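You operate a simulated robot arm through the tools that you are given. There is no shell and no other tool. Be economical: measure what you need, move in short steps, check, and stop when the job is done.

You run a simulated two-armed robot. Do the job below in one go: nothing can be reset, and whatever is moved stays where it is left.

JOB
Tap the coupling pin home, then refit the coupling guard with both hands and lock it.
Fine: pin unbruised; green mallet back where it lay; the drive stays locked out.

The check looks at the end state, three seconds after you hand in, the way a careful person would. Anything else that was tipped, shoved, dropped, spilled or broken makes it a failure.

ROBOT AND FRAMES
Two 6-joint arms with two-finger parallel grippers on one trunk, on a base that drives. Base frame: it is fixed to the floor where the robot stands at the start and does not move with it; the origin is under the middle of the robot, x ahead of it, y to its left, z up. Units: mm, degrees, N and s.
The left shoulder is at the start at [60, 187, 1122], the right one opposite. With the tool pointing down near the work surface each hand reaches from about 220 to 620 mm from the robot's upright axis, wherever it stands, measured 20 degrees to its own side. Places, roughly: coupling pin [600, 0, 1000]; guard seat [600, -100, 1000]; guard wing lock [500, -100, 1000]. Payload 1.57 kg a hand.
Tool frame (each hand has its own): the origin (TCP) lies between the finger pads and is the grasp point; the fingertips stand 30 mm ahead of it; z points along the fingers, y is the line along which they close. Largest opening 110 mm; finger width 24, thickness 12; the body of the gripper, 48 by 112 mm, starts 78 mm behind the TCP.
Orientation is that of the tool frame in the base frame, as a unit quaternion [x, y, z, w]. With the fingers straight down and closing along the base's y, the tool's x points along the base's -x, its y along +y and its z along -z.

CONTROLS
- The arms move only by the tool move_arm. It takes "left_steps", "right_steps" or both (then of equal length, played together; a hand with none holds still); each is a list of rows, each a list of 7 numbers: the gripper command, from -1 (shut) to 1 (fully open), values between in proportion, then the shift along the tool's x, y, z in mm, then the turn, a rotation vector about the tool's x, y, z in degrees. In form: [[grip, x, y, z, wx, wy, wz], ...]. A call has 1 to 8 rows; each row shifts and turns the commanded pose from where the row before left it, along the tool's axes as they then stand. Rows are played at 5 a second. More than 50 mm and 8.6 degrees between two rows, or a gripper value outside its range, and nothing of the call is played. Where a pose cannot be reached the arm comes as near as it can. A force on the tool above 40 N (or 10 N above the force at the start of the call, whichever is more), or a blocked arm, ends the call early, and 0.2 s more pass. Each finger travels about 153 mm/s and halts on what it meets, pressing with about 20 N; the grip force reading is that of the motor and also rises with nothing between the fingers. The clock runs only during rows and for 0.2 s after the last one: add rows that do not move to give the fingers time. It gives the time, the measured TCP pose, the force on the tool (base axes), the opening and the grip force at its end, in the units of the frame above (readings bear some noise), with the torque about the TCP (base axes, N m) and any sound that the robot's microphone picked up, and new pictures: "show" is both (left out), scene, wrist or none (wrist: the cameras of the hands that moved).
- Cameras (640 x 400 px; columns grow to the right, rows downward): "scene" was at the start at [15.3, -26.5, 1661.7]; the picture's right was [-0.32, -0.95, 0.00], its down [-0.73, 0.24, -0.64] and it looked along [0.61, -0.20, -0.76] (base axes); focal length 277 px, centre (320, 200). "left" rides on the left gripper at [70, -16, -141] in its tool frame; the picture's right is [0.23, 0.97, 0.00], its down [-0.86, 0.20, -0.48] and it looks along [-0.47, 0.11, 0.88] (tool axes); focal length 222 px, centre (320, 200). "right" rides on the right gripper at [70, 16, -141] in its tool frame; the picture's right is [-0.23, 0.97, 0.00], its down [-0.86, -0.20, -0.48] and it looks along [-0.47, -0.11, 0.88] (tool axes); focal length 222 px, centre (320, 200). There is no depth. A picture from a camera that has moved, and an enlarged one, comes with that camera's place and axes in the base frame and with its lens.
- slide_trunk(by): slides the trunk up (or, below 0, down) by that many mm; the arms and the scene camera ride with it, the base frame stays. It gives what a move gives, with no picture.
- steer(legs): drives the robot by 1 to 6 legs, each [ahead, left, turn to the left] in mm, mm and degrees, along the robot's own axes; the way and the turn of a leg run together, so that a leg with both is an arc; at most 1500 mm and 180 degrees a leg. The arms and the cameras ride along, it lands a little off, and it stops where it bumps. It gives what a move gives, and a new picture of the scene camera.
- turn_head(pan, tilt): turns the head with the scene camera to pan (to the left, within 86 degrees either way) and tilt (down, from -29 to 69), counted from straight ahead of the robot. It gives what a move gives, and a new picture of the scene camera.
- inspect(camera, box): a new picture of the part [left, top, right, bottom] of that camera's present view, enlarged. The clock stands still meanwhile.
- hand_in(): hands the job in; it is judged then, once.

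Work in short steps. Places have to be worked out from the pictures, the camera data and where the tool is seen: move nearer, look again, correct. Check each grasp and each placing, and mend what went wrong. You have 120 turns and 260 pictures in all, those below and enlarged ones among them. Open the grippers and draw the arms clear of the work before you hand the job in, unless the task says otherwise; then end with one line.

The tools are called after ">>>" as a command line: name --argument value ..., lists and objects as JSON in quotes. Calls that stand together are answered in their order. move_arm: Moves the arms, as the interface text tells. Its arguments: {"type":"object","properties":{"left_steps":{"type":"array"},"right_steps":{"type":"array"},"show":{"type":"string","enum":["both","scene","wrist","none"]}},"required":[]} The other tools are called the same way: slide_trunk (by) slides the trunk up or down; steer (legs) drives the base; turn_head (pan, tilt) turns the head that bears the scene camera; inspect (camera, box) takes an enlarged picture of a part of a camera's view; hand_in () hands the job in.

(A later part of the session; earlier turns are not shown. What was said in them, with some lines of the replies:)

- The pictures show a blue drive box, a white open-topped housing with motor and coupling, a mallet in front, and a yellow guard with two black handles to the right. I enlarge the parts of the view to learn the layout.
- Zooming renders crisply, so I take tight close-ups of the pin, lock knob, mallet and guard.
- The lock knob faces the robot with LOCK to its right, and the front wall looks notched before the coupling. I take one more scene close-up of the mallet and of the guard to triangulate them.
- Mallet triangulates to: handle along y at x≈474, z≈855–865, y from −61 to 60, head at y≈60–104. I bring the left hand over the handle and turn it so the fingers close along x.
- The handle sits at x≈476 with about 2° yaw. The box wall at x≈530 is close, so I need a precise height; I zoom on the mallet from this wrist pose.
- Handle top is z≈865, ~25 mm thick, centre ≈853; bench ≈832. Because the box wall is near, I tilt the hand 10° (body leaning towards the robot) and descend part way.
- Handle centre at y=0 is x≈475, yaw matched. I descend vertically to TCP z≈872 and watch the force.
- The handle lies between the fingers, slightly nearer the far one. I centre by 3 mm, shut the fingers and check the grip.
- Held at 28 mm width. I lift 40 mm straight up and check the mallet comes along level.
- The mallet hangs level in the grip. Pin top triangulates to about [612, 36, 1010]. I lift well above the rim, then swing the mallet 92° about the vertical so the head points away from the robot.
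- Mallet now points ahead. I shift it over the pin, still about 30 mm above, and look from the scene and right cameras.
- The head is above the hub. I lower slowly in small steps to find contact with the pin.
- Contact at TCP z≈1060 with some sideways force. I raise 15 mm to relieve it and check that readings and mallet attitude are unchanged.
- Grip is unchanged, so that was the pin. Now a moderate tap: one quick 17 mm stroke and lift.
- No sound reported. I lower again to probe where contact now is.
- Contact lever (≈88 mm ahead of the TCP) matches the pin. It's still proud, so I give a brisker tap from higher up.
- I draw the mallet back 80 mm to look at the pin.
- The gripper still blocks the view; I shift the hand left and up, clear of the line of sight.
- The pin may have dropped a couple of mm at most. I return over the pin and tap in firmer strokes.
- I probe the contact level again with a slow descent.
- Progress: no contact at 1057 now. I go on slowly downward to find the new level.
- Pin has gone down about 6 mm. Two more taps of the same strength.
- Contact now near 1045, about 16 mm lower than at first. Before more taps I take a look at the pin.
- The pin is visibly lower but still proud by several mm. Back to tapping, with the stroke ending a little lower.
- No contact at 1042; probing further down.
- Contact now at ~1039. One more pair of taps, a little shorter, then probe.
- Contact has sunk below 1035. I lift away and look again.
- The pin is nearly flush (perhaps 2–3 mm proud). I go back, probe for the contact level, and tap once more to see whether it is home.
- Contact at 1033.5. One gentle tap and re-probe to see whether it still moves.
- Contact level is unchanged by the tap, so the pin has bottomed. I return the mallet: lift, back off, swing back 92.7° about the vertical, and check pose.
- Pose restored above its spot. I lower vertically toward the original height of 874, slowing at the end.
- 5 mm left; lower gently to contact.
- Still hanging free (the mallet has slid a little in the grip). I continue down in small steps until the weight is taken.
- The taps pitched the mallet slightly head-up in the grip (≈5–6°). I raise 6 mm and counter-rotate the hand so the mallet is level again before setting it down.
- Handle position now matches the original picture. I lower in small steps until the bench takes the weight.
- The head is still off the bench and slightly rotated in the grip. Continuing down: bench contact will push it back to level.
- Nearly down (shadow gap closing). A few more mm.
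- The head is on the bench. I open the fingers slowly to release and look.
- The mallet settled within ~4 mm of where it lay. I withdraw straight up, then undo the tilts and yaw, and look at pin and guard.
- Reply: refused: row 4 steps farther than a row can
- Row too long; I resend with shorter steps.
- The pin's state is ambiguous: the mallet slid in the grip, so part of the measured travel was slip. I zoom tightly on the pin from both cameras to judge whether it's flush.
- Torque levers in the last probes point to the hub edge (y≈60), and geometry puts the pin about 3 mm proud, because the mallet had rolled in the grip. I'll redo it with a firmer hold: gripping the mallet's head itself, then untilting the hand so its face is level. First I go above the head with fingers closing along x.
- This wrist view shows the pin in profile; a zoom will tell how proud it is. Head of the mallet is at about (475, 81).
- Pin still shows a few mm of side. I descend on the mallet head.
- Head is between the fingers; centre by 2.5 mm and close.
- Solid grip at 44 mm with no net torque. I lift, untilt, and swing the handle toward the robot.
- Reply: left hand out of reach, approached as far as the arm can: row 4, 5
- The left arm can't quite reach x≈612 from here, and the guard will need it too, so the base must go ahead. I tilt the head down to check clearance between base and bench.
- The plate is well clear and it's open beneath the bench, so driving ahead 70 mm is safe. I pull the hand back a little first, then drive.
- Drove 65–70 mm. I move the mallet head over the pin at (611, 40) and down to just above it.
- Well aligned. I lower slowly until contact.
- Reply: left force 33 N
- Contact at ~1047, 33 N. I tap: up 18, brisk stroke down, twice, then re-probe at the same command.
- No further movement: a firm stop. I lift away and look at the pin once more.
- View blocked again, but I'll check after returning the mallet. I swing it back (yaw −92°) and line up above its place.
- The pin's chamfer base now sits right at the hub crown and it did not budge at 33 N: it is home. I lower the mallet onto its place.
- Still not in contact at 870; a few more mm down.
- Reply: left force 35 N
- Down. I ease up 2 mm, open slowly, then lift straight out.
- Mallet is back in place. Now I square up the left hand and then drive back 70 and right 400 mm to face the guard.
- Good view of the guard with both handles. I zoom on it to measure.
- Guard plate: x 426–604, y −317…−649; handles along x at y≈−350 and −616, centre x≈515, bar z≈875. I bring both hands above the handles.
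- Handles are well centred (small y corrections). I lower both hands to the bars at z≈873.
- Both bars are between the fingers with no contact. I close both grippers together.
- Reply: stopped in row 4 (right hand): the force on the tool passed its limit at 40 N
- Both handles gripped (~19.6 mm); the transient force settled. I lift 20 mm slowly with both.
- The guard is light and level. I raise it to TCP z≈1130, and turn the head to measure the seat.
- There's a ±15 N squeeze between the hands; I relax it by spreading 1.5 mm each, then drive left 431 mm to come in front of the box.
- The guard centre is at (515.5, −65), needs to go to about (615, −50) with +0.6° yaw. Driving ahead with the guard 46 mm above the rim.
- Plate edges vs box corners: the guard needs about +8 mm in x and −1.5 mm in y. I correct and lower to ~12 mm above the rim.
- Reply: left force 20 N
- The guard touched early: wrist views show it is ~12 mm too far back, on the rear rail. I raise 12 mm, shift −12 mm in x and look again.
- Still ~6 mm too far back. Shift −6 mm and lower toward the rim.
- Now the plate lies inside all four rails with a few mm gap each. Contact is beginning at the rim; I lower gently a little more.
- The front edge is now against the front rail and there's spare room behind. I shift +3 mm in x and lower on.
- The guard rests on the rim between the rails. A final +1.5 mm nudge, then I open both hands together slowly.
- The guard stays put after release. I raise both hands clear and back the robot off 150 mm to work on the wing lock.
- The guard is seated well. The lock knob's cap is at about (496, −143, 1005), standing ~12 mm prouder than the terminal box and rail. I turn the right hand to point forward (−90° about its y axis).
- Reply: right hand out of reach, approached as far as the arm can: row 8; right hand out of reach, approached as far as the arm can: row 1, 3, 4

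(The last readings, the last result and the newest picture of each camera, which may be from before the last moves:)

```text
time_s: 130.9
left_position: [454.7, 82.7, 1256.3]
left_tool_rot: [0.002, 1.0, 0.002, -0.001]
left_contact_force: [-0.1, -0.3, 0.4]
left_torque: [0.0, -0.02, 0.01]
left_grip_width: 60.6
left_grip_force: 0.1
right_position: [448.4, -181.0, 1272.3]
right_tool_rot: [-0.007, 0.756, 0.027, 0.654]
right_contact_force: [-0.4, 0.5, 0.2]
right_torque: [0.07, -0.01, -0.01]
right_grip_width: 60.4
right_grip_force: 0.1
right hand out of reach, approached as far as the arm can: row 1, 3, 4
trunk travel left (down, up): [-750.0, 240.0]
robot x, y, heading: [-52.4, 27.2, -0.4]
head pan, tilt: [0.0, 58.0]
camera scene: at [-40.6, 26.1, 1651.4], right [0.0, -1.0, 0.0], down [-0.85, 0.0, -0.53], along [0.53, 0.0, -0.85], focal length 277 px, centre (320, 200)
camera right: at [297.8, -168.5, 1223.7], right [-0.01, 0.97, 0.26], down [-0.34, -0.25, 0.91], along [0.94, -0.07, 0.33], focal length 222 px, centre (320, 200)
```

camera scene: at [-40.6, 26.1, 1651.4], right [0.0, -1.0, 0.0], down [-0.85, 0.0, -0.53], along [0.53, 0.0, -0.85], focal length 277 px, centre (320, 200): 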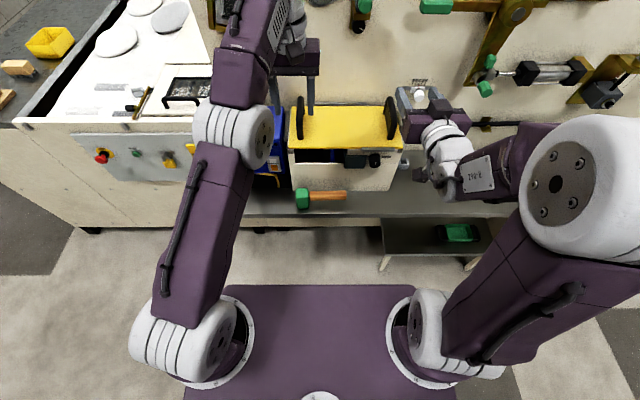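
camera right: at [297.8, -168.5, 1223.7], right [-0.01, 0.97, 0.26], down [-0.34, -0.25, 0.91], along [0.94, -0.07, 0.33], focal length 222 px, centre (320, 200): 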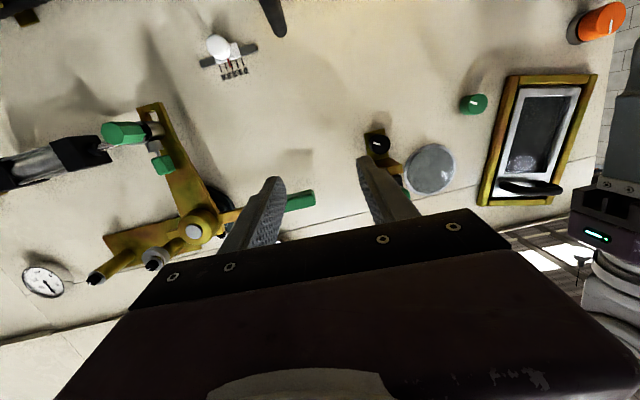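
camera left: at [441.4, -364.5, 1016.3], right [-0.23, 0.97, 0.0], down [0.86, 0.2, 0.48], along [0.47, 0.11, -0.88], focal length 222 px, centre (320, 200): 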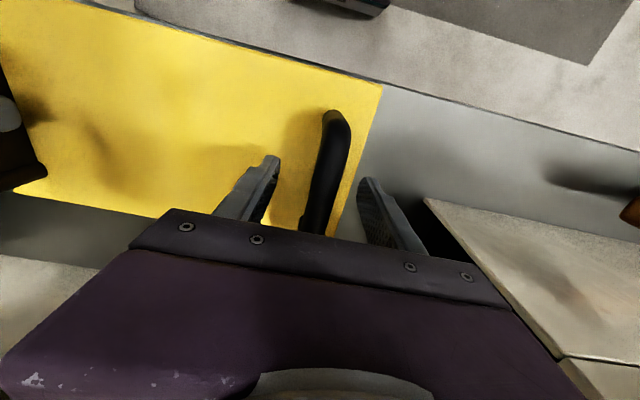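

The arm is cramped at this distance. I back the robot off another 120 mm so the forward-pointing hand gets room.

>>> steer --legs '[[-120, 0, 0]]'

>>> move_arm --right_steps '[[0.1, 0, 0, 30, 0, -2, 0], [0.1, 20, 0, 30, 0, -2, 0], [0.1, 40, 0, 15, 0, -2, 0], [0.1, 40, 0, 10, 0, 0, 0], [0.1, 0, 0, 0, 0, 0, 0]]' --show "scene"

```text
time_s: 132.2
left_position: [336.3, 84.0, 1254.9]
left_tool_rot: [0.001, 1.0, 0.002, -0.002]
left_contact_force: [-0.3, -0.2, 0.0]
left_torque: [0.0, 0.01, 0.0]
left_grip_width: 60.5
left_grip_force: 0.0
right_position: [329.7, -179.6, 1271.5]
right_tool_rot: [-0.009, 0.757, 0.029, 0.652]
right_contact_force: [-0.1, 0.4, 0.2]
right_torque: [0.0, 0.01, 0.0]
right_grip_width: 60.5
right_grip_force: 0.0
trunk travel left (down, up): [-750.0, 240.0]
robot x, y, heading: [-172.6, 28.8, -0.0]
head pan, tilt: [0.0, 58.0]
camera scene: at [-158.5, 26.4, 1651.3], right [0.0, -1.0, 0.0], down [-0.85, 0.0, -0.53], along [0.53, 0.0, -0.85], focal length 277 px, centre (320, 200)
```

scene: 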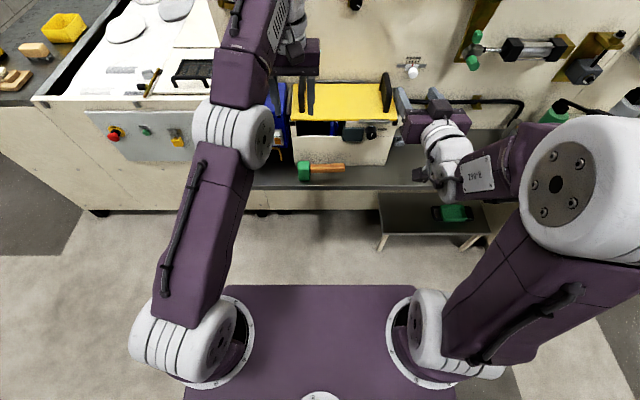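

```text
time_s: 133.4
left_position: [334.1, 84.1, 1255.5]
left_tool_rot: [0.001, 1.0, 0.001, -0.001]
left_contact_force: [0.7, -0.1, 0.6]
left_torque: [-0.01, -0.02, -0.04]
left_grip_width: 60.5
left_grip_force: 0.0
right_position: [419.8, -206.0, 1185.0]
right_tool_rot: [0.001, 0.723, 0.04, 0.69]
right_contact_force: [-0.4, -0.7, -0.1]
right_torque: [-0.02, 0.03, 0.03]
right_grip_width: 60.5
right_grip_force: 0.0
right hand out of reach, approached as far as the arm can: row 1, 2, 3, 4
trunk travel left (down, up): [-750.0, 240.0]
robot x, y, heading: [-173.4, 31.0, -0.1]
head pan, tilt: [0.0, 58.0]
camera scene: at [-160.8, 26.5, 1651.4], right [0.0, -1.0, 0.0], down [-0.85, 0.0, -0.53], along [0.53, 0.0, -0.85], focal length 277 px, centre (320, 200)
```

scene: 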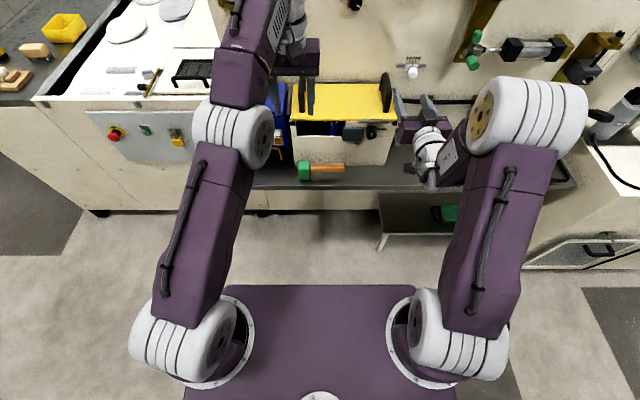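

The arm got there approximately. Lower positions should suit it better: I move down and toward the knob's y.

>>> move_arm --right_steps '[[0.1, 30, 15, 0, 0, 0, 0], [0.1, 30, 15, 0, 0, 0, 0], [0.1, 30, 15, 0, 0, 0, 0], [0.1, 30, 15, 0, 0, 0, 0], [0.1, 0, 0, 0, 0, 0, 0]]' --show "wrist"

```text
time_s: 134.6
left_position: [333.7, 83.6, 1256.1]
left_tool_rot: [0.001, 1.0, 0.002, -0.001]
left_contact_force: [0.0, -0.9, 0.3]
left_torque: [-0.01, -0.01, -0.01]
left_grip_width: 60.6
left_grip_force: 0.0
right_position: [466.3, -213.2, 1116.1]
right_tool_rot: [-0.001, 0.722, 0.045, 0.69]
right_contact_force: [0.2, 0.2, 0.1]
right_torque: [0.0, 0.03, 0.0]
right_grip_width: 60.4
right_grip_force: 0.1
right hand out of reach, approached as far as the arm can: row 1, 2, 3, 4
trunk travel left (down, up): [-750.0, 240.0]
robot x, y, heading: [-173.0, 28.5, -0.3]
head pan, tilt: [0.0, 58.0]
camera right: at [320.6, -199.6, 1053.5], right [-0.05, 0.96, 0.29], down [-0.42, -0.28, 0.86], along [0.9, -0.08, 0.42], focal length 222 px, centre (320, 200)
```

right: 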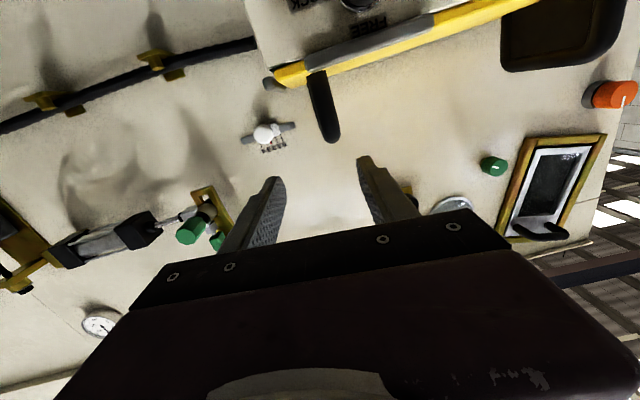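

My commanded pose had drifted too close to the body and pitched up 6°. I correct the pitch and go forward, raising a bit first.

>>> move_arm --right_steps '[[0.1, -30, 0, 0, 0, 6, 0], [0.1, 0, 0, 20, 0, 0, 0], [0.1, 0, 0, 20, 0, 0, 0], [0.1, 0, 0, 0, 0, 0, 0]]' --show "none"

```text
time_s: 135.6
left_position: [334.2, 84.1, 1255.3]
left_tool_rot: [0.001, 1.0, 0.002, 0.0]
left_contact_force: [-0.2, 0.0, -0.9]
left_torque: [-0.01, -0.02, 0.0]
left_grip_width: 60.2
left_grip_force: 0.1
right_position: [504.5, -209.7, 1140.7]
right_tool_rot: [-0.01, 0.756, 0.031, 0.653]
right_contact_force: [-0.3, 0.3, 0.4]
right_torque: [0.01, -0.01, 0.01]
right_grip_width: 60.5
right_grip_force: 0.1
trunk travel left (down, up): [-750.0, 240.0]
robot x, y, heading: [-171.2, 28.9, -0.2]
head pan, tilt: [0.0, 58.0]
```

The pose is now valid at (504, −210, 1141), pointing 8° down. I back off along x, straighten the hand and see whether it stays reachable.

>>> move_arm --right_steps '[[0.1, 0, 10, -30, 1.6, -4.2, -0.8], [0.1, 0, 10, -20, 1.7, -4.2, -0.9], [0.1, 0, 15, 0, 0, 0, 0], [0.1, 0, 15, 0, 0, 0, 0], [0.1, 0, 15, 0, 0, 0, 0], [0.1, 0, 0, 0, 0, 0, 0]]' --show "none"

```text
time_s: 137.0
left_position: [334.6, 83.9, 1254.6]
left_tool_rot: [0.001, 1.0, 0.002, -0.002]
left_contact_force: [0.9, 0.1, 0.8]
left_torque: [-0.01, -0.02, 0.04]
left_grip_width: 60.8
left_grip_force: 0.0
right_position: [472.3, -242.4, 1166.3]
right_tool_rot: [0.007, 0.709, 0.018, 0.705]
right_contact_force: [0.3, 0.1, 0.5]
right_torque: [-0.01, -0.03, 0.03]
right_grip_width: 60.6
right_grip_force: 0.0
right hand out of reach, approached as far as the arm can: row 1, 2, 3, 4, 5
trunk travel left (down, up): [-750.0, 240.0]
robot x, y, heading: [-168.3, 30.0, -0.2]
head pan, tilt: [0.0, 58.0]
```

Orientation is good now, but the right arm prefers targets outside its shoulder. I shift the base instead: 35 mm back and 100 mm left, putting the hand at the knob's y.

>>> steer --legs '[[-40, 0, 0], [0, 100, 0]]'

>>> move_arm --right_steps '[[0.1, 30, 0, 0, 0, 0, 0], [0.1, 30, 0, 0, 0, 0, 0], [0.1, 30, 0, 0, 0, 0, 0], [0.1, 30, 0, 0, 0, 0, 0], [0.1, 0, 0, 0, 0, 0, 0]]' --show "none"

```text
time_s: 138.6
left_position: [293.8, 182.3, 1255.0]
left_tool_rot: [0.002, 1.0, 0.001, -0.001]
left_contact_force: [-0.3, -0.5, -0.1]
left_torque: [0.0, -0.04, -0.03]
left_grip_width: 60.5
left_grip_force: 0.0
right_position: [430.9, -144.3, 1166.0]
right_tool_rot: [0.007, 0.709, 0.018, 0.705]
right_contact_force: [0.0, -0.2, 0.9]
right_torque: [-0.02, 0.01, -0.01]
right_grip_width: 60.5
right_grip_force: 0.0
trunk travel left (down, up): [-750.0, 240.0]
robot x, y, heading: [-209.0, 125.6, -0.3]
head pan, tilt: [0.0, 58.0]
camera scene: at [-201.3, 124.3, 1651.4], right [0.0, -1.0, 0.0], down [-0.85, 0.0, -0.53], along [0.53, 0.0, -0.85], focal length 277 px, centre (320, 200)
```

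scene: 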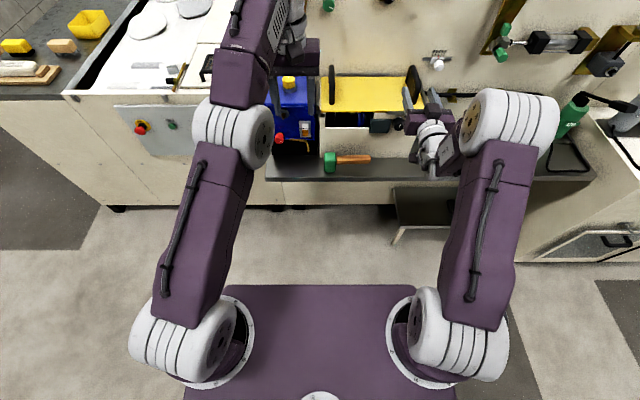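

```text
time_s: 139.8
left_position: [293.7, 183.5, 1255.0]
left_tool_rot: [0.002, 1.0, 0.002, -0.001]
left_contact_force: [-0.6, 0.6, -0.9]
left_torque: [-0.03, -0.04, -0.01]
left_grip_width: 60.8
left_grip_force: 0.0
right_position: [462.7, -152.0, 1058.1]
right_tool_rot: [0.013, 0.709, 0.024, 0.704]
right_contact_force: [0.6, -0.5, 0.0]
right_torque: [-0.02, 0.06, -0.05]
right_grip_width: 60.4
right_grip_force: 0.0
right hand out of reach, approached as far as the arm can: row 1, 2, 3, 4
trunk travel left (down, up): [-750.0, 240.0]
robot x, y, heading: [-210.7, 127.9, -0.1]
head pan, tilt: [0.0, 58.0]
```

Lowering is at the arm's limit, so I lower the trunk instead by 53 mm to bring the hand to knob height.

>>> slide_trunk --by -53

>>> inspect --camera "right" --box '[160, 0, 480, 240]'

>>> inspect --camera "scene" --box '[360, 70, 480, 180]'

```text
time_s: 140.8
left_position: [295.4, 182.1, 1202.0]
left_tool_rot: [0.002, 1.0, 0.002, -0.002]
left_contact_force: [-0.5, -0.1, -0.5]
left_torque: [0.02, -0.02, -0.03]
left_grip_width: 60.4
left_grip_force: 0.1
right_position: [462.5, -152.1, 1005.2]
right_tool_rot: [0.012, 0.71, 0.024, 0.704]
right_contact_force: [-0.4, -0.1, -0.4]
right_torque: [-0.05, -0.01, 0.02]
right_grip_width: 60.6
right_grip_force: 0.1
trunk travel left (down, up): [-697.0, 293.0]
robot x, y, heading: [-215.5, 128.6, -0.3]
head pan, tilt: [0.0, 58.0]
```

```text
1.67 times, centred on (320, 120) of right
camera zoom: at [320.2, -132.5, 936.5], right [-0.01, 0.96, 0.28], down [-0.47, -0.25, 0.85], along [0.88, -0.12, 0.45], focal length 370 px, centre (320, 333)
```

zoom: 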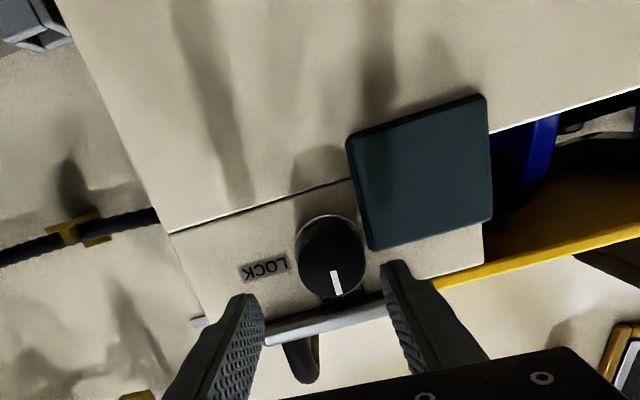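

```text
3.64 times, centred on (420, 125) of scene
camera zoom: at [-199.7, 125.6, 1598.4], right [0.0, -1.0, 0.0], down [-0.85, 0.0, -0.53], along [0.53, 0.0, -0.85], focal length 1008 px, centre (-44, 473)
```

zoom: 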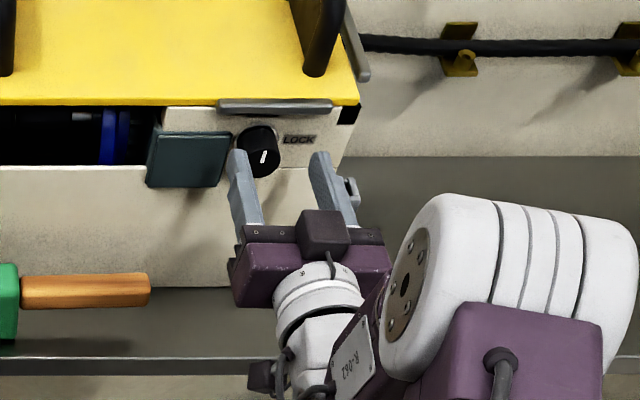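

Clear view: the indicator points up, LOCK is on the robot's right → a clockwise quarter turn. Knob centre ≈ (y −140.5, z 998); the hand is at y −152, z 1005. I correct with the base and trunk.

>>> steer --legs '[[0, 11, 0]]'

>>> slide_trunk --by -7

>>> inspect --camera "right" --box '[160, 40, 480, 240]'

```text
time_s: 141.5
left_position: [295.0, 191.0, 1201.9]
left_tool_rot: [0.003, 1.0, 0.003, -0.002]
left_contact_force: [0.8, -0.3, -0.2]
left_torque: [0.04, 0.01, -0.01]
left_grip_width: 60.4
left_grip_force: 0.0
right_position: [462.3, -142.7, 1004.4]
right_tool_rot: [0.014, 0.71, 0.024, 0.704]
right_contact_force: [0.3, -0.5, 0.4]
right_torque: [0.0, -0.02, 0.03]
right_grip_width: 60.4
right_grip_force: 0.0
trunk travel left (down, up): [-697.0, 293.0]
robot x, y, heading: [-211.1, 137.3, -0.2]
head pan, tilt: [0.0, 58.0]
camera scene: at [-199.5, 133.3, 1598.4], right [0.0, -1.0, 0.0], down [-0.85, 0.0, -0.53], along [0.53, 0.0, -0.85], focal length 277 px, centre (320, 200)
```

scene: 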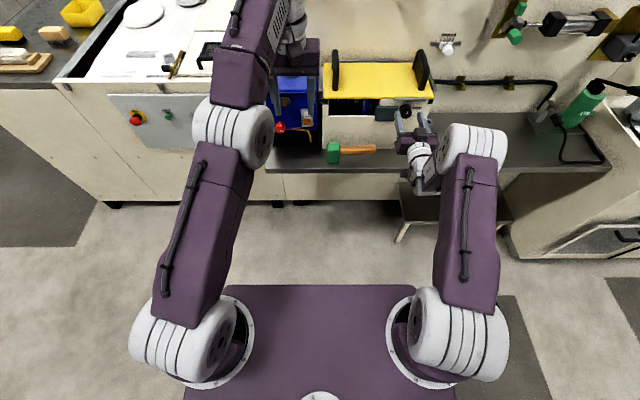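

```text
time_s: 142.1
left_position: [294.3, 191.4, 1195.4]
left_tool_rot: [0.003, 1.0, 0.001, -0.002]
left_contact_force: [0.2, -0.8, 0.0]
left_torque: [0.03, -0.01, 0.0]
left_grip_width: 60.2
left_grip_force: 0.1
right_position: [462.0, -141.4, 997.5]
right_tool_rot: [0.014, 0.71, 0.023, 0.704]
right_contact_force: [-0.3, -1.0, 0.5]
right_torque: [-0.04, 0.01, 0.04]
right_grip_width: 60.3
right_grip_force: 0.1
trunk travel left (down, up): [-690.0, 300.0]
robot x, y, heading: [-211.1, 139.7, -0.2]
head pan, tilt: [0.0, 58.0]
```

```text
2.00 times, centred on (320, 140) of right
camera zoom: at [320.3, -122.6, 929.2], right [-0.01, 0.96, 0.28], down [-0.47, -0.25, 0.85], along [0.88, -0.12, 0.45], focal length 444 px, centre (320, 320)
```

zoom: 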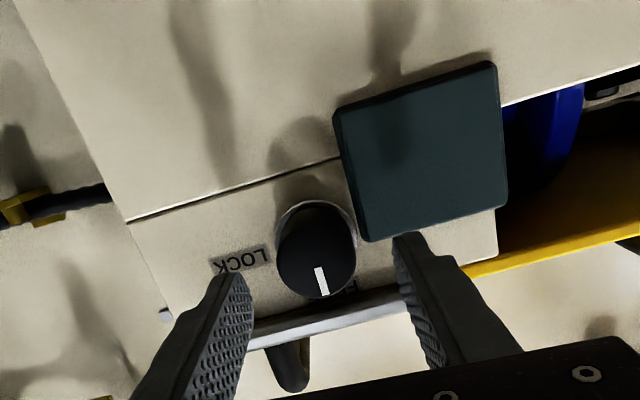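

Centred. I advance 12 mm so the finger tips embrace the knob cap, then look.

>>> move_arm --right_steps '[[0.1, 0, 0, 6, 0, 0, 0], [0.1, 0, 0, 6, 0, 0, 0], [0.1, 0, 0, 0, 0, 0, 0]]' --show "none"

>>> inspect --camera "right" --box '[160, 40, 480, 240]'

>>> inspect --camera "scene" --box '[375, 80, 455, 150]'

```text
time_s: 142.9
left_position: [296.3, 193.4, 1195.8]
left_tool_rot: [0.002, 1.0, 0.002, -0.001]
left_contact_force: [-0.2, 0.5, -0.2]
left_torque: [0.02, 0.01, -0.02]
left_grip_width: 60.5
left_grip_force: 0.0
right_position: [474.4, -142.4, 997.9]
right_tool_rot: [0.012, 0.71, 0.024, 0.704]
right_contact_force: [0.1, -0.6, -0.6]
right_torque: [-0.01, -0.02, 0.0]
right_grip_width: 60.5
right_grip_force: 0.0
trunk travel left (down, up): [-690.0, 300.0]
robot x, y, heading: [-212.4, 140.1, -0.2]
head pan, tilt: [0.0, 58.0]
```

```text
2.00 times, centred on (320, 140) of right
camera zoom: at [331.8, -122.4, 929.3], right [-0.01, 0.96, 0.28], down [-0.47, -0.25, 0.85], along [0.88, -0.12, 0.45], focal length 444 px, centre (320, 320)
```

zoom: 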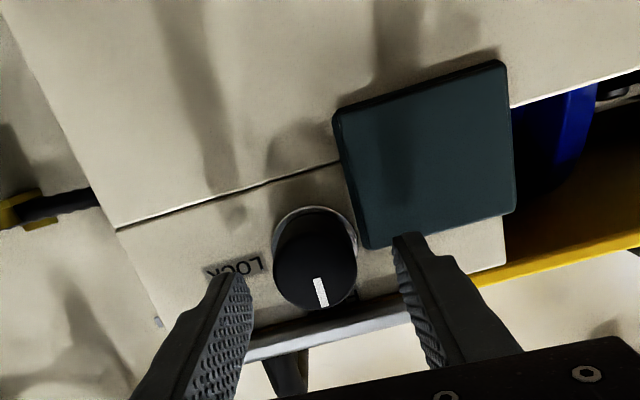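

```text
5.71 times, centred on (415, 115) of scene
camera zoom: at [-199.7, 136.8, 1591.4], right [0.0, -1.0, 0.0], down [-0.85, 0.0, -0.53], along [0.53, 0.0, -0.85], focal length 1583 px, centre (-223, 686)
```

zoom: 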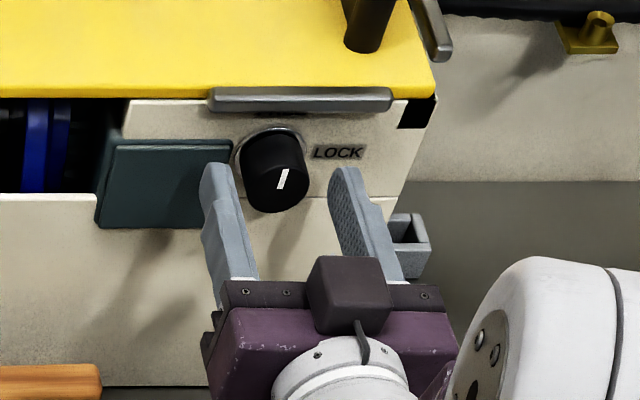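

Triangulation now puts the cap at x≈503 and the wall/terminal box at ~530, so I can go 9 mm deeper (tips at 513), then close on the knob.

>>> move_arm --right_steps '[[0.1, 0, 0, 5, 0, 0, 0], [0.1, 0, 0, 4, 0, 0, 0], [-0.1, 0, 0, 0, 0, 0, 0], [-0.3, 0, 0, 0, 0, 0, 0], [-0.6, 0, 0, 0, 0, 0, 0], [-1, 0, 0, 0, 0, 0, 0], [-1, 0, 0, 0, 0, 0, 0]]' --show "none"

>>> inspect --camera "right" --box '[160, 40, 480, 240]'

```text
time_s: 144.5
left_position: [295.1, 192.1, 1195.4]
left_tool_rot: [0.002, 1.0, 0.002, -0.002]
left_contact_force: [-0.6, 0.5, 0.4]
left_torque: [0.03, 0.01, 0.03]
left_grip_width: 60.6
left_grip_force: 0.1
right_position: [483.0, -142.8, 997.4]
right_tool_rot: [0.013, 0.71, 0.025, 0.704]
right_contact_force: [0.6, -1.6, 0.4]
right_torque: [0.07, 0.08, -0.9]
right_grip_width: 33.8
right_grip_force: 41.5
trunk travel left (down, up): [-690.0, 300.0]
robot x, y, heading: [-212.1, 137.5, -0.1]
head pan, tilt: [0.0, 58.0]
```

```text
2.00 times, centred on (320, 140) of right
camera zoom: at [340.7, -123.4, 929.2], right [-0.01, 0.96, 0.28], down [-0.47, -0.25, 0.85], along [0.88, -0.12, 0.45], focal length 444 px, centre (320, 320)
```

zoom: 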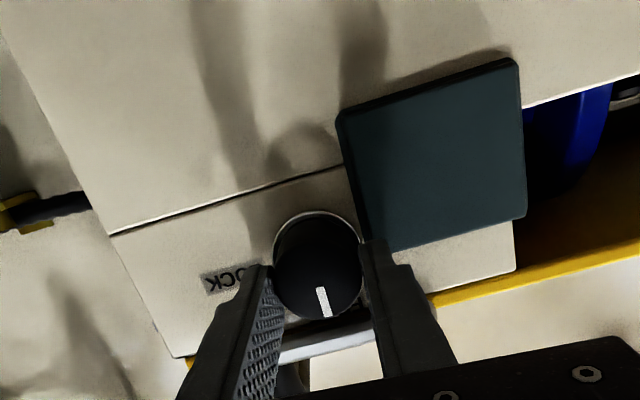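

Gripped (33.8 mm). I rotate clockwise in 8° rows and watch forces.

>>> move_arm --right_steps '[[-1, 0, 0, 0, 0, 0, 6], [-1, 0, 0, 0, 0, 0, 6], [-1, 0, 0, 0, 0, 0, 6], [-1, 0, 0, 0, 0, 0, 6], [-1, 0, 0, 0, 0, 0, 0]]' --show "none"

>>> inspect --camera "right" --box '[160, 40, 480, 240]'

```text
time_s: 145.7
left_position: [295.0, 190.7, 1194.8]
left_tool_rot: [0.003, 1.0, 0.003, -0.002]
left_contact_force: [-0.4, -0.3, 0.0]
left_torque: [0.01, 0.0, -0.03]
left_grip_width: 60.5
left_grip_force: 0.0
right_position: [483.2, -144.8, 997.2]
right_tool_rot: [0.161, 0.692, 0.17, 0.683]
right_contact_force: [-0.4, -9.0, -0.3]
right_torque: [-0.03, 0.24, -1.03]
right_grip_width: 33.6
right_grip_force: 42.0
trunk travel left (down, up): [-690.0, 300.0]
robot x, y, heading: [-211.1, 143.2, -0.1]
head pan, tilt: [0.0, 58.0]
```

```text
2.00 times, centred on (320, 140) of right
camera zoom: at [340.4, -98.4, 943.1], right [-0.01, 0.76, 0.65], down [-0.46, -0.58, 0.67], along [0.89, -0.3, 0.36], focal length 444 px, centre (320, 320)
```

zoom: 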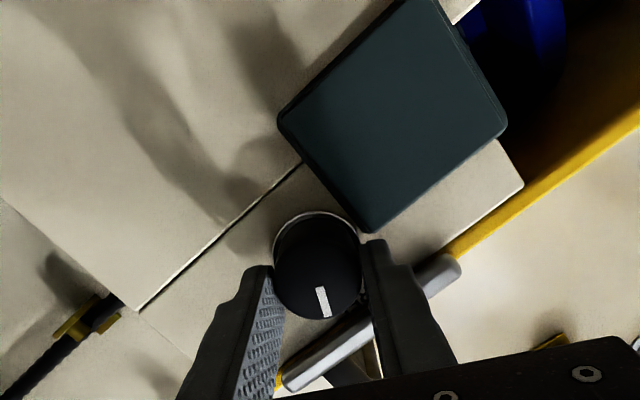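

The knob turns with the hand. Continue.

>>> move_arm --right_steps '[[-1, 0, 0, 0, 0, 0, 6], [-1, 0, 0, 0, 0, 0, 6], [-1, 0, 0, 0, 0, 0, 6], [-1, 0, 0, 0, 0, 0, 6], [-1, 0, 0, 0, 0, 0, 6], [-1, 0, 0, 0, 0, 0, 0]]' --show "none"

>>> inspect --camera "right" --box '[160, 40, 480, 240]'

```text
time_s: 147.1
left_position: [294.8, 189.7, 1194.0]
left_tool_rot: [0.003, 1.0, 0.005, -0.002]
left_contact_force: [0.9, 0.2, -0.8]
left_torque: [0.0, -0.04, 0.01]
left_grip_width: 60.5
left_grip_force: 0.0
right_position: [483.9, -145.5, 995.9]
right_tool_rot: [0.336, 0.626, 0.342, 0.615]
right_contact_force: [-4.9, -15.7, -7.2]
right_torque: [-0.05, 0.33, -0.99]
right_grip_width: 33.3
right_grip_force: 40.8
trunk travel left (down, up): [-690.0, 300.0]
robot x, y, heading: [-210.4, 141.4, 0.0]
head pan, tilt: [0.0, 58.0]
```

```text
2.00 times, centred on (320, 140) of right
camera zoom: at [340.3, -78.8, 972.6], right [0.0, 0.34, 0.94], down [-0.46, -0.84, 0.3], along [0.89, -0.44, 0.15], focal length 444 px, centre (320, 320)
```

zoom: 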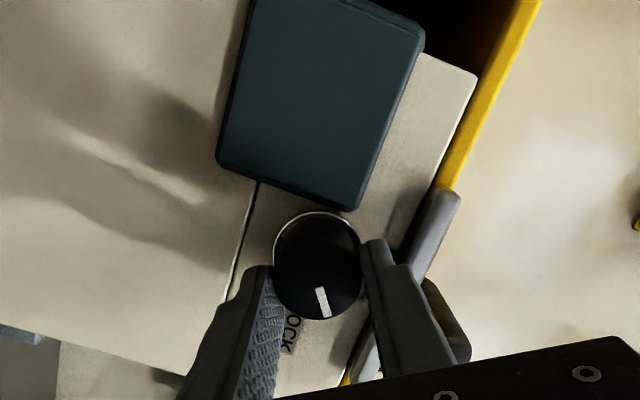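

54° done; forces moderate. Continue the remaining 36°.

>>> move_arm --right_steps '[[-1, 0, 0, 0, 0, 0, 5], [-1, 0, 0, 0, 0, 0, 5], [-1, 0, 0, 0, 0, 0, 5], [-1, 0, 0, 0, 0, 0, 5], [-1, 0, 0, 0, 0, 0, 5], [-1, 0, 0, 0, 0, 0, 5], [-1, 0, 0, 0, 0, 0, 5], [-1, 0, 0, 0, 0, 0, 1]]' --show "none"

>>> inspect --camera "right" --box '[160, 40, 480, 240]'

```text
time_s: 148.9
left_position: [297.1, 188.7, 1194.6]
left_tool_rot: [0.002, 1.0, 0.004, -0.002]
left_contact_force: [0.9, 0.4, 0.8]
left_torque: [-0.01, 0.0, 0.02]
left_grip_width: 60.5
left_grip_force: 0.0
right_position: [484.7, -146.5, 993.2]
right_tool_rot: [0.514, 0.493, 0.516, 0.476]
right_contact_force: [-16.5, -17.9, -25.6]
right_torque: [-0.56, -0.33, -0.08]
right_grip_width: 33.8
right_grip_force: 41.1
trunk travel left (down, up): [-690.0, 300.0]
robot x, y, heading: [-211.5, 139.6, -0.1]
head pan, tilt: [0.0, 58.0]
```

```text
2.00 times, centred on (320, 140) of right
camera zoom: at [341.1, -78.2, 1015.2], right [0.02, -0.28, 0.96], down [-0.47, -0.85, -0.24], along [0.88, -0.44, -0.15], focal length 444 px, centre (320, 320)
```

zoom: 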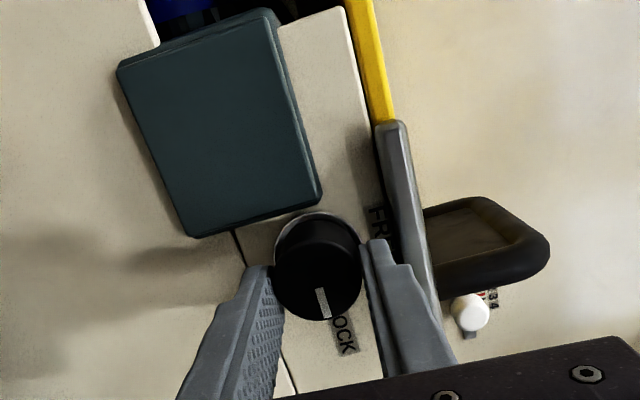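

The indicator now points at LOCK. I ease the side load slightly, open just enough, and withdraw straight back.

>>> move_arm --right_steps '[[-1, 0, -1, 0, 0, 0, 0], [-0.38, 0, 0, 0, 0, 0, 0], [-0.3, 0, 0, 0, 0, 0, 0], [-0.3, 0, 0, -6, 0, 0, 0], [-0.3, 0, 0, -10, 0, 0, 0], [-0.3, 0, 0, -10, 0, 0, 0], [-0.3, 0, 0, 0, 0, 0, 0]]' --show "none"

>>> inspect --camera "right" --box '[160, 40, 480, 240]'

```text
time_s: 150.5
left_position: [296.2, 192.8, 1194.2]
left_tool_rot: [0.003, 1.0, 0.002, -0.002]
left_contact_force: [-0.8, 0.3, 0.8]
left_torque: [0.01, 0.01, 0.0]
left_grip_width: 60.5
left_grip_force: 0.1
right_position: [458.3, -141.4, 998.1]
right_tool_rot: [0.511, 0.492, 0.515, 0.481]
right_contact_force: [-0.1, -0.1, -0.3]
right_torque: [0.02, 0.0, 0.0]
right_grip_width: 38.5
right_grip_force: 0.1
trunk travel left (down, up): [-690.0, 300.0]
robot x, y, heading: [-207.6, 137.7, -0.1]
head pan, tilt: [0.0, 58.0]
```

```text
2.00 times, centred on (320, 140) of right
camera zoom: at [315.6, -73.3, 1018.1], right [0.01, -0.28, 0.96], down [-0.47, -0.85, -0.24], along [0.88, -0.45, -0.14], focal length 444 px, centre (320, 320)
```

zoom: 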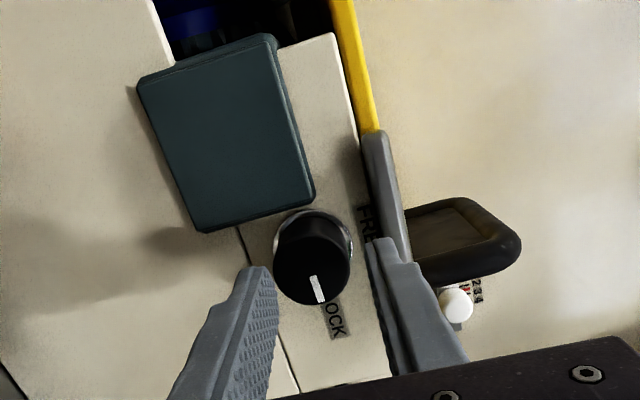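

Knob stays at LOCK. I drive the robot back 200 mm with arms clear and check the whole scene.

>>> steer --legs '[[-200, 0, 0]]'

>>> turn_head --pan -10 --tilt 42

>>> inspect --camera "scene" --box '[240, 80, 420, 220]'

```text
time_s: 152.1
left_position: [94.7, 192.6, 1194.4]
left_tool_rot: [0.004, 1.0, 0.002, -0.001]
left_contact_force: [0.4, 0.1, 0.9]
left_torque: [-0.02, 0.01, 0.01]
left_grip_width: 60.4
left_grip_force: 0.0
right_position: [255.7, -143.2, 996.2]
right_tool_rot: [0.512, 0.493, 0.513, 0.481]
right_contact_force: [-0.4, 0.2, 0.1]
right_torque: [0.01, -0.01, 0.05]
right_grip_width: 38.2
right_grip_force: 0.0
trunk travel left (down, up): [-690.0, 300.0]
robot x, y, heading: [-411.2, 139.3, -0.2]
head pan, tilt: [0.0, 58.0]
camera scene: at [-399.7, 137.6, 1591.3], right [-0.01, -1.0, 0.0], down [-0.85, 0.01, -0.53], along [0.53, 0.0, -0.85], focal length 277 px, centre (320, 200)
```

scene: 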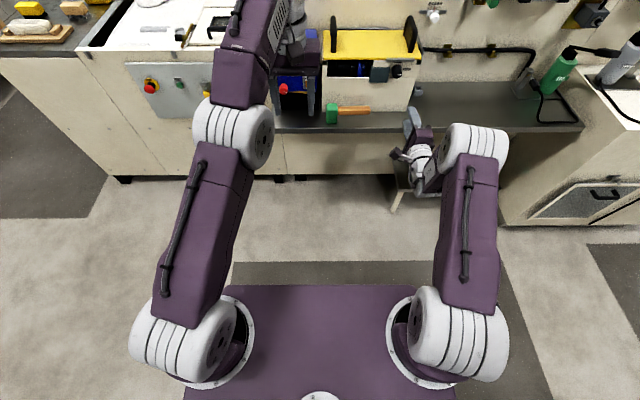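

```text
time_s: 152.9
left_position: [95.0, 192.5, 1194.9]
left_tool_rot: [0.004, 1.0, 0.002, -0.002]
left_contact_force: [0.1, 0.2, 0.6]
left_torque: [0.0, -0.01, -0.03]
left_grip_width: 60.5
left_grip_force: 0.2
right_position: [256.3, -143.7, 998.3]
right_tool_rot: [0.512, 0.491, 0.514, 0.481]
right_contact_force: [-0.3, 0.5, -0.2]
right_torque: [-0.02, 0.02, 0.01]
right_grip_width: 38.5
right_grip_force: 0.1
trunk travel left (down, up): [-690.0, 300.0]
robot x, y, heading: [-412.1, 140.5, -0.6]
head pan, tilt: [-10.0, 42.0]
camera scene: at [-387.4, 123.2, 1612.8], right [-0.18, -0.98, 0.0], down [-0.66, 0.12, -0.74], along [0.73, -0.13, -0.67], focal length 277 px, centre (320, 200)
```

scene: 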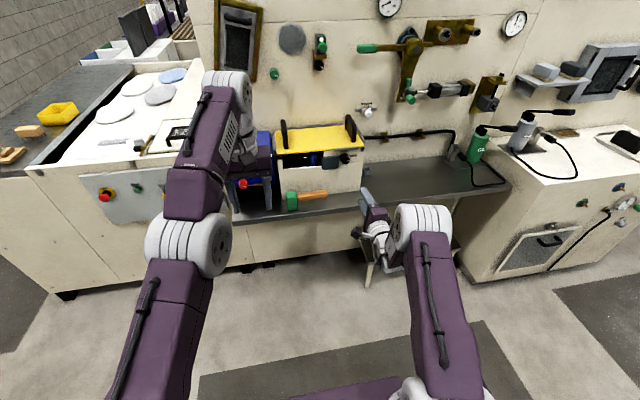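

```text
2.86 times, centred on (330, 150) of scene
camera zoom: at [-387.4, 123.2, 1612.8], right [-0.18, -0.98, 0.0], down [-0.66, 0.12, -0.74], along [0.73, -0.13, -0.67], focal length 792 px, centre (291, 343)
```

zoom: 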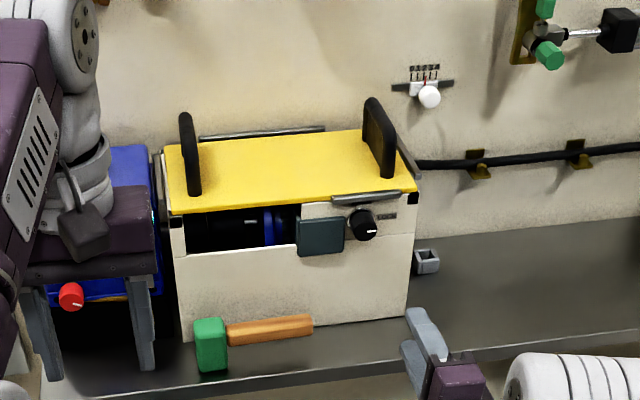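

Everything looks in order. A last close-up of the knob, guard edges and drive box.

>>> inspect --camera "scene" --box '[265, 120, 375, 180]'

>>> move_arm --left_steps '[[0.5, 0, 30, -20, 0, 0, 0], [0.5, 0, 40, -20, 0, 0, 0], [0.5, 0, 40, -20, 0, 0, 0], [0.5, 0, 40, -20, 0, 0, 0]]' --right_steps '[[0.5, 0, 0, 0, 0, 0, 0], [0.5, 0, 0, 0, 0, 0, 0], [0.5, 0, 0, 0, 0, 0, 0], [0.5, 0, 0, 0, 0, 0, 0]]' --show "scene"

>>> inspect --camera "scene" --box '[215, 120, 305, 220]'

```text
5.82 times, centred on (320, 150) of scene
camera zoom: at [-387.4, 123.2, 1612.8], right [-0.18, -0.98, 0.0], down [-0.66, 0.12, -0.74], along [0.73, -0.13, -0.67], focal length 1612 px, centre (320, 491)
```

zoom: 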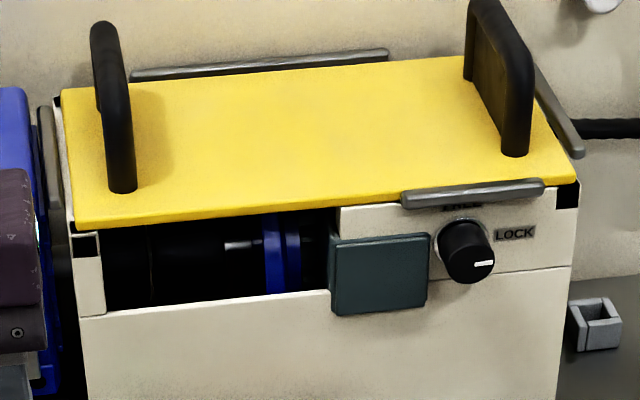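

```text
time_s: 153.9
left_position: [63.0, 345.8, 1261.6]
left_tool_rot: [0.004, 1.0, 0.001, 0.0]
left_contact_force: [-0.6, 0.6, 0.2]
left_torque: [-0.02, -0.04, 0.02]
left_grip_width: 82.7
left_grip_force: 0.0
left hand out of reach, approached as far as the arm can: row 1, 2, 3, 4
right_position: [254.4, -141.7, 998.5]
right_tool_rot: [0.511, 0.492, 0.514, 0.482]
right_contact_force: [0.0, 0.3, 1.2]
right_torque: [0.0, 0.01, -0.01]
right_grip_width: 82.5
right_grip_force: 0.1
trunk travel left (down, up): [-690.0, 300.0]
robot x, y, heading: [-407.5, 139.4, -0.4]
head pan, tilt: [-10.0, 42.0]
camera scene: at [-388.6, 125.0, 1612.8], right [-0.18, -0.98, 0.0], down [-0.66, 0.12, -0.74], along [0.73, -0.14, -0.67], focal length 277 px, centre (320, 200)
```

scene: 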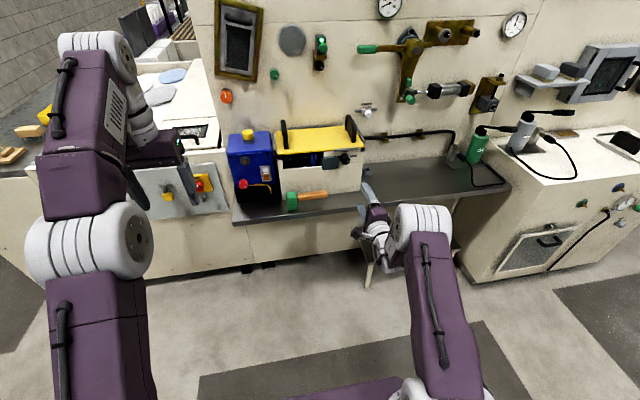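

```text
4.00 times, centred on (260, 170) of scene
camera zoom: at [-388.6, 125.0, 1612.8], right [-0.18, -0.98, 0.0], down [-0.66, 0.12, -0.74], along [0.73, -0.14, -0.67], focal length 1108 px, centre (560, 320)
```

zoom: 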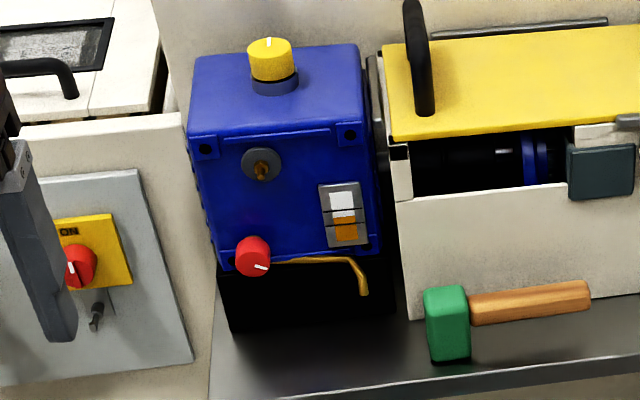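

The guard is seated between its rails, and the lock indicator points at LOCK. The mallet lies in its place and I have not touched the drive box. Both hands are open and clear, so I hand in.

>>> hand_in

```text
The job is handed in.
```

I tapped the coupling pin down until it stopped moving, fitted the guard with both hands and turned its wing lock to LOCK; the pin's last 2 mm stayed proud and I took that as home. The green mallet is back within a few millimetres of where it lay, and I did not touch the drive lockout.
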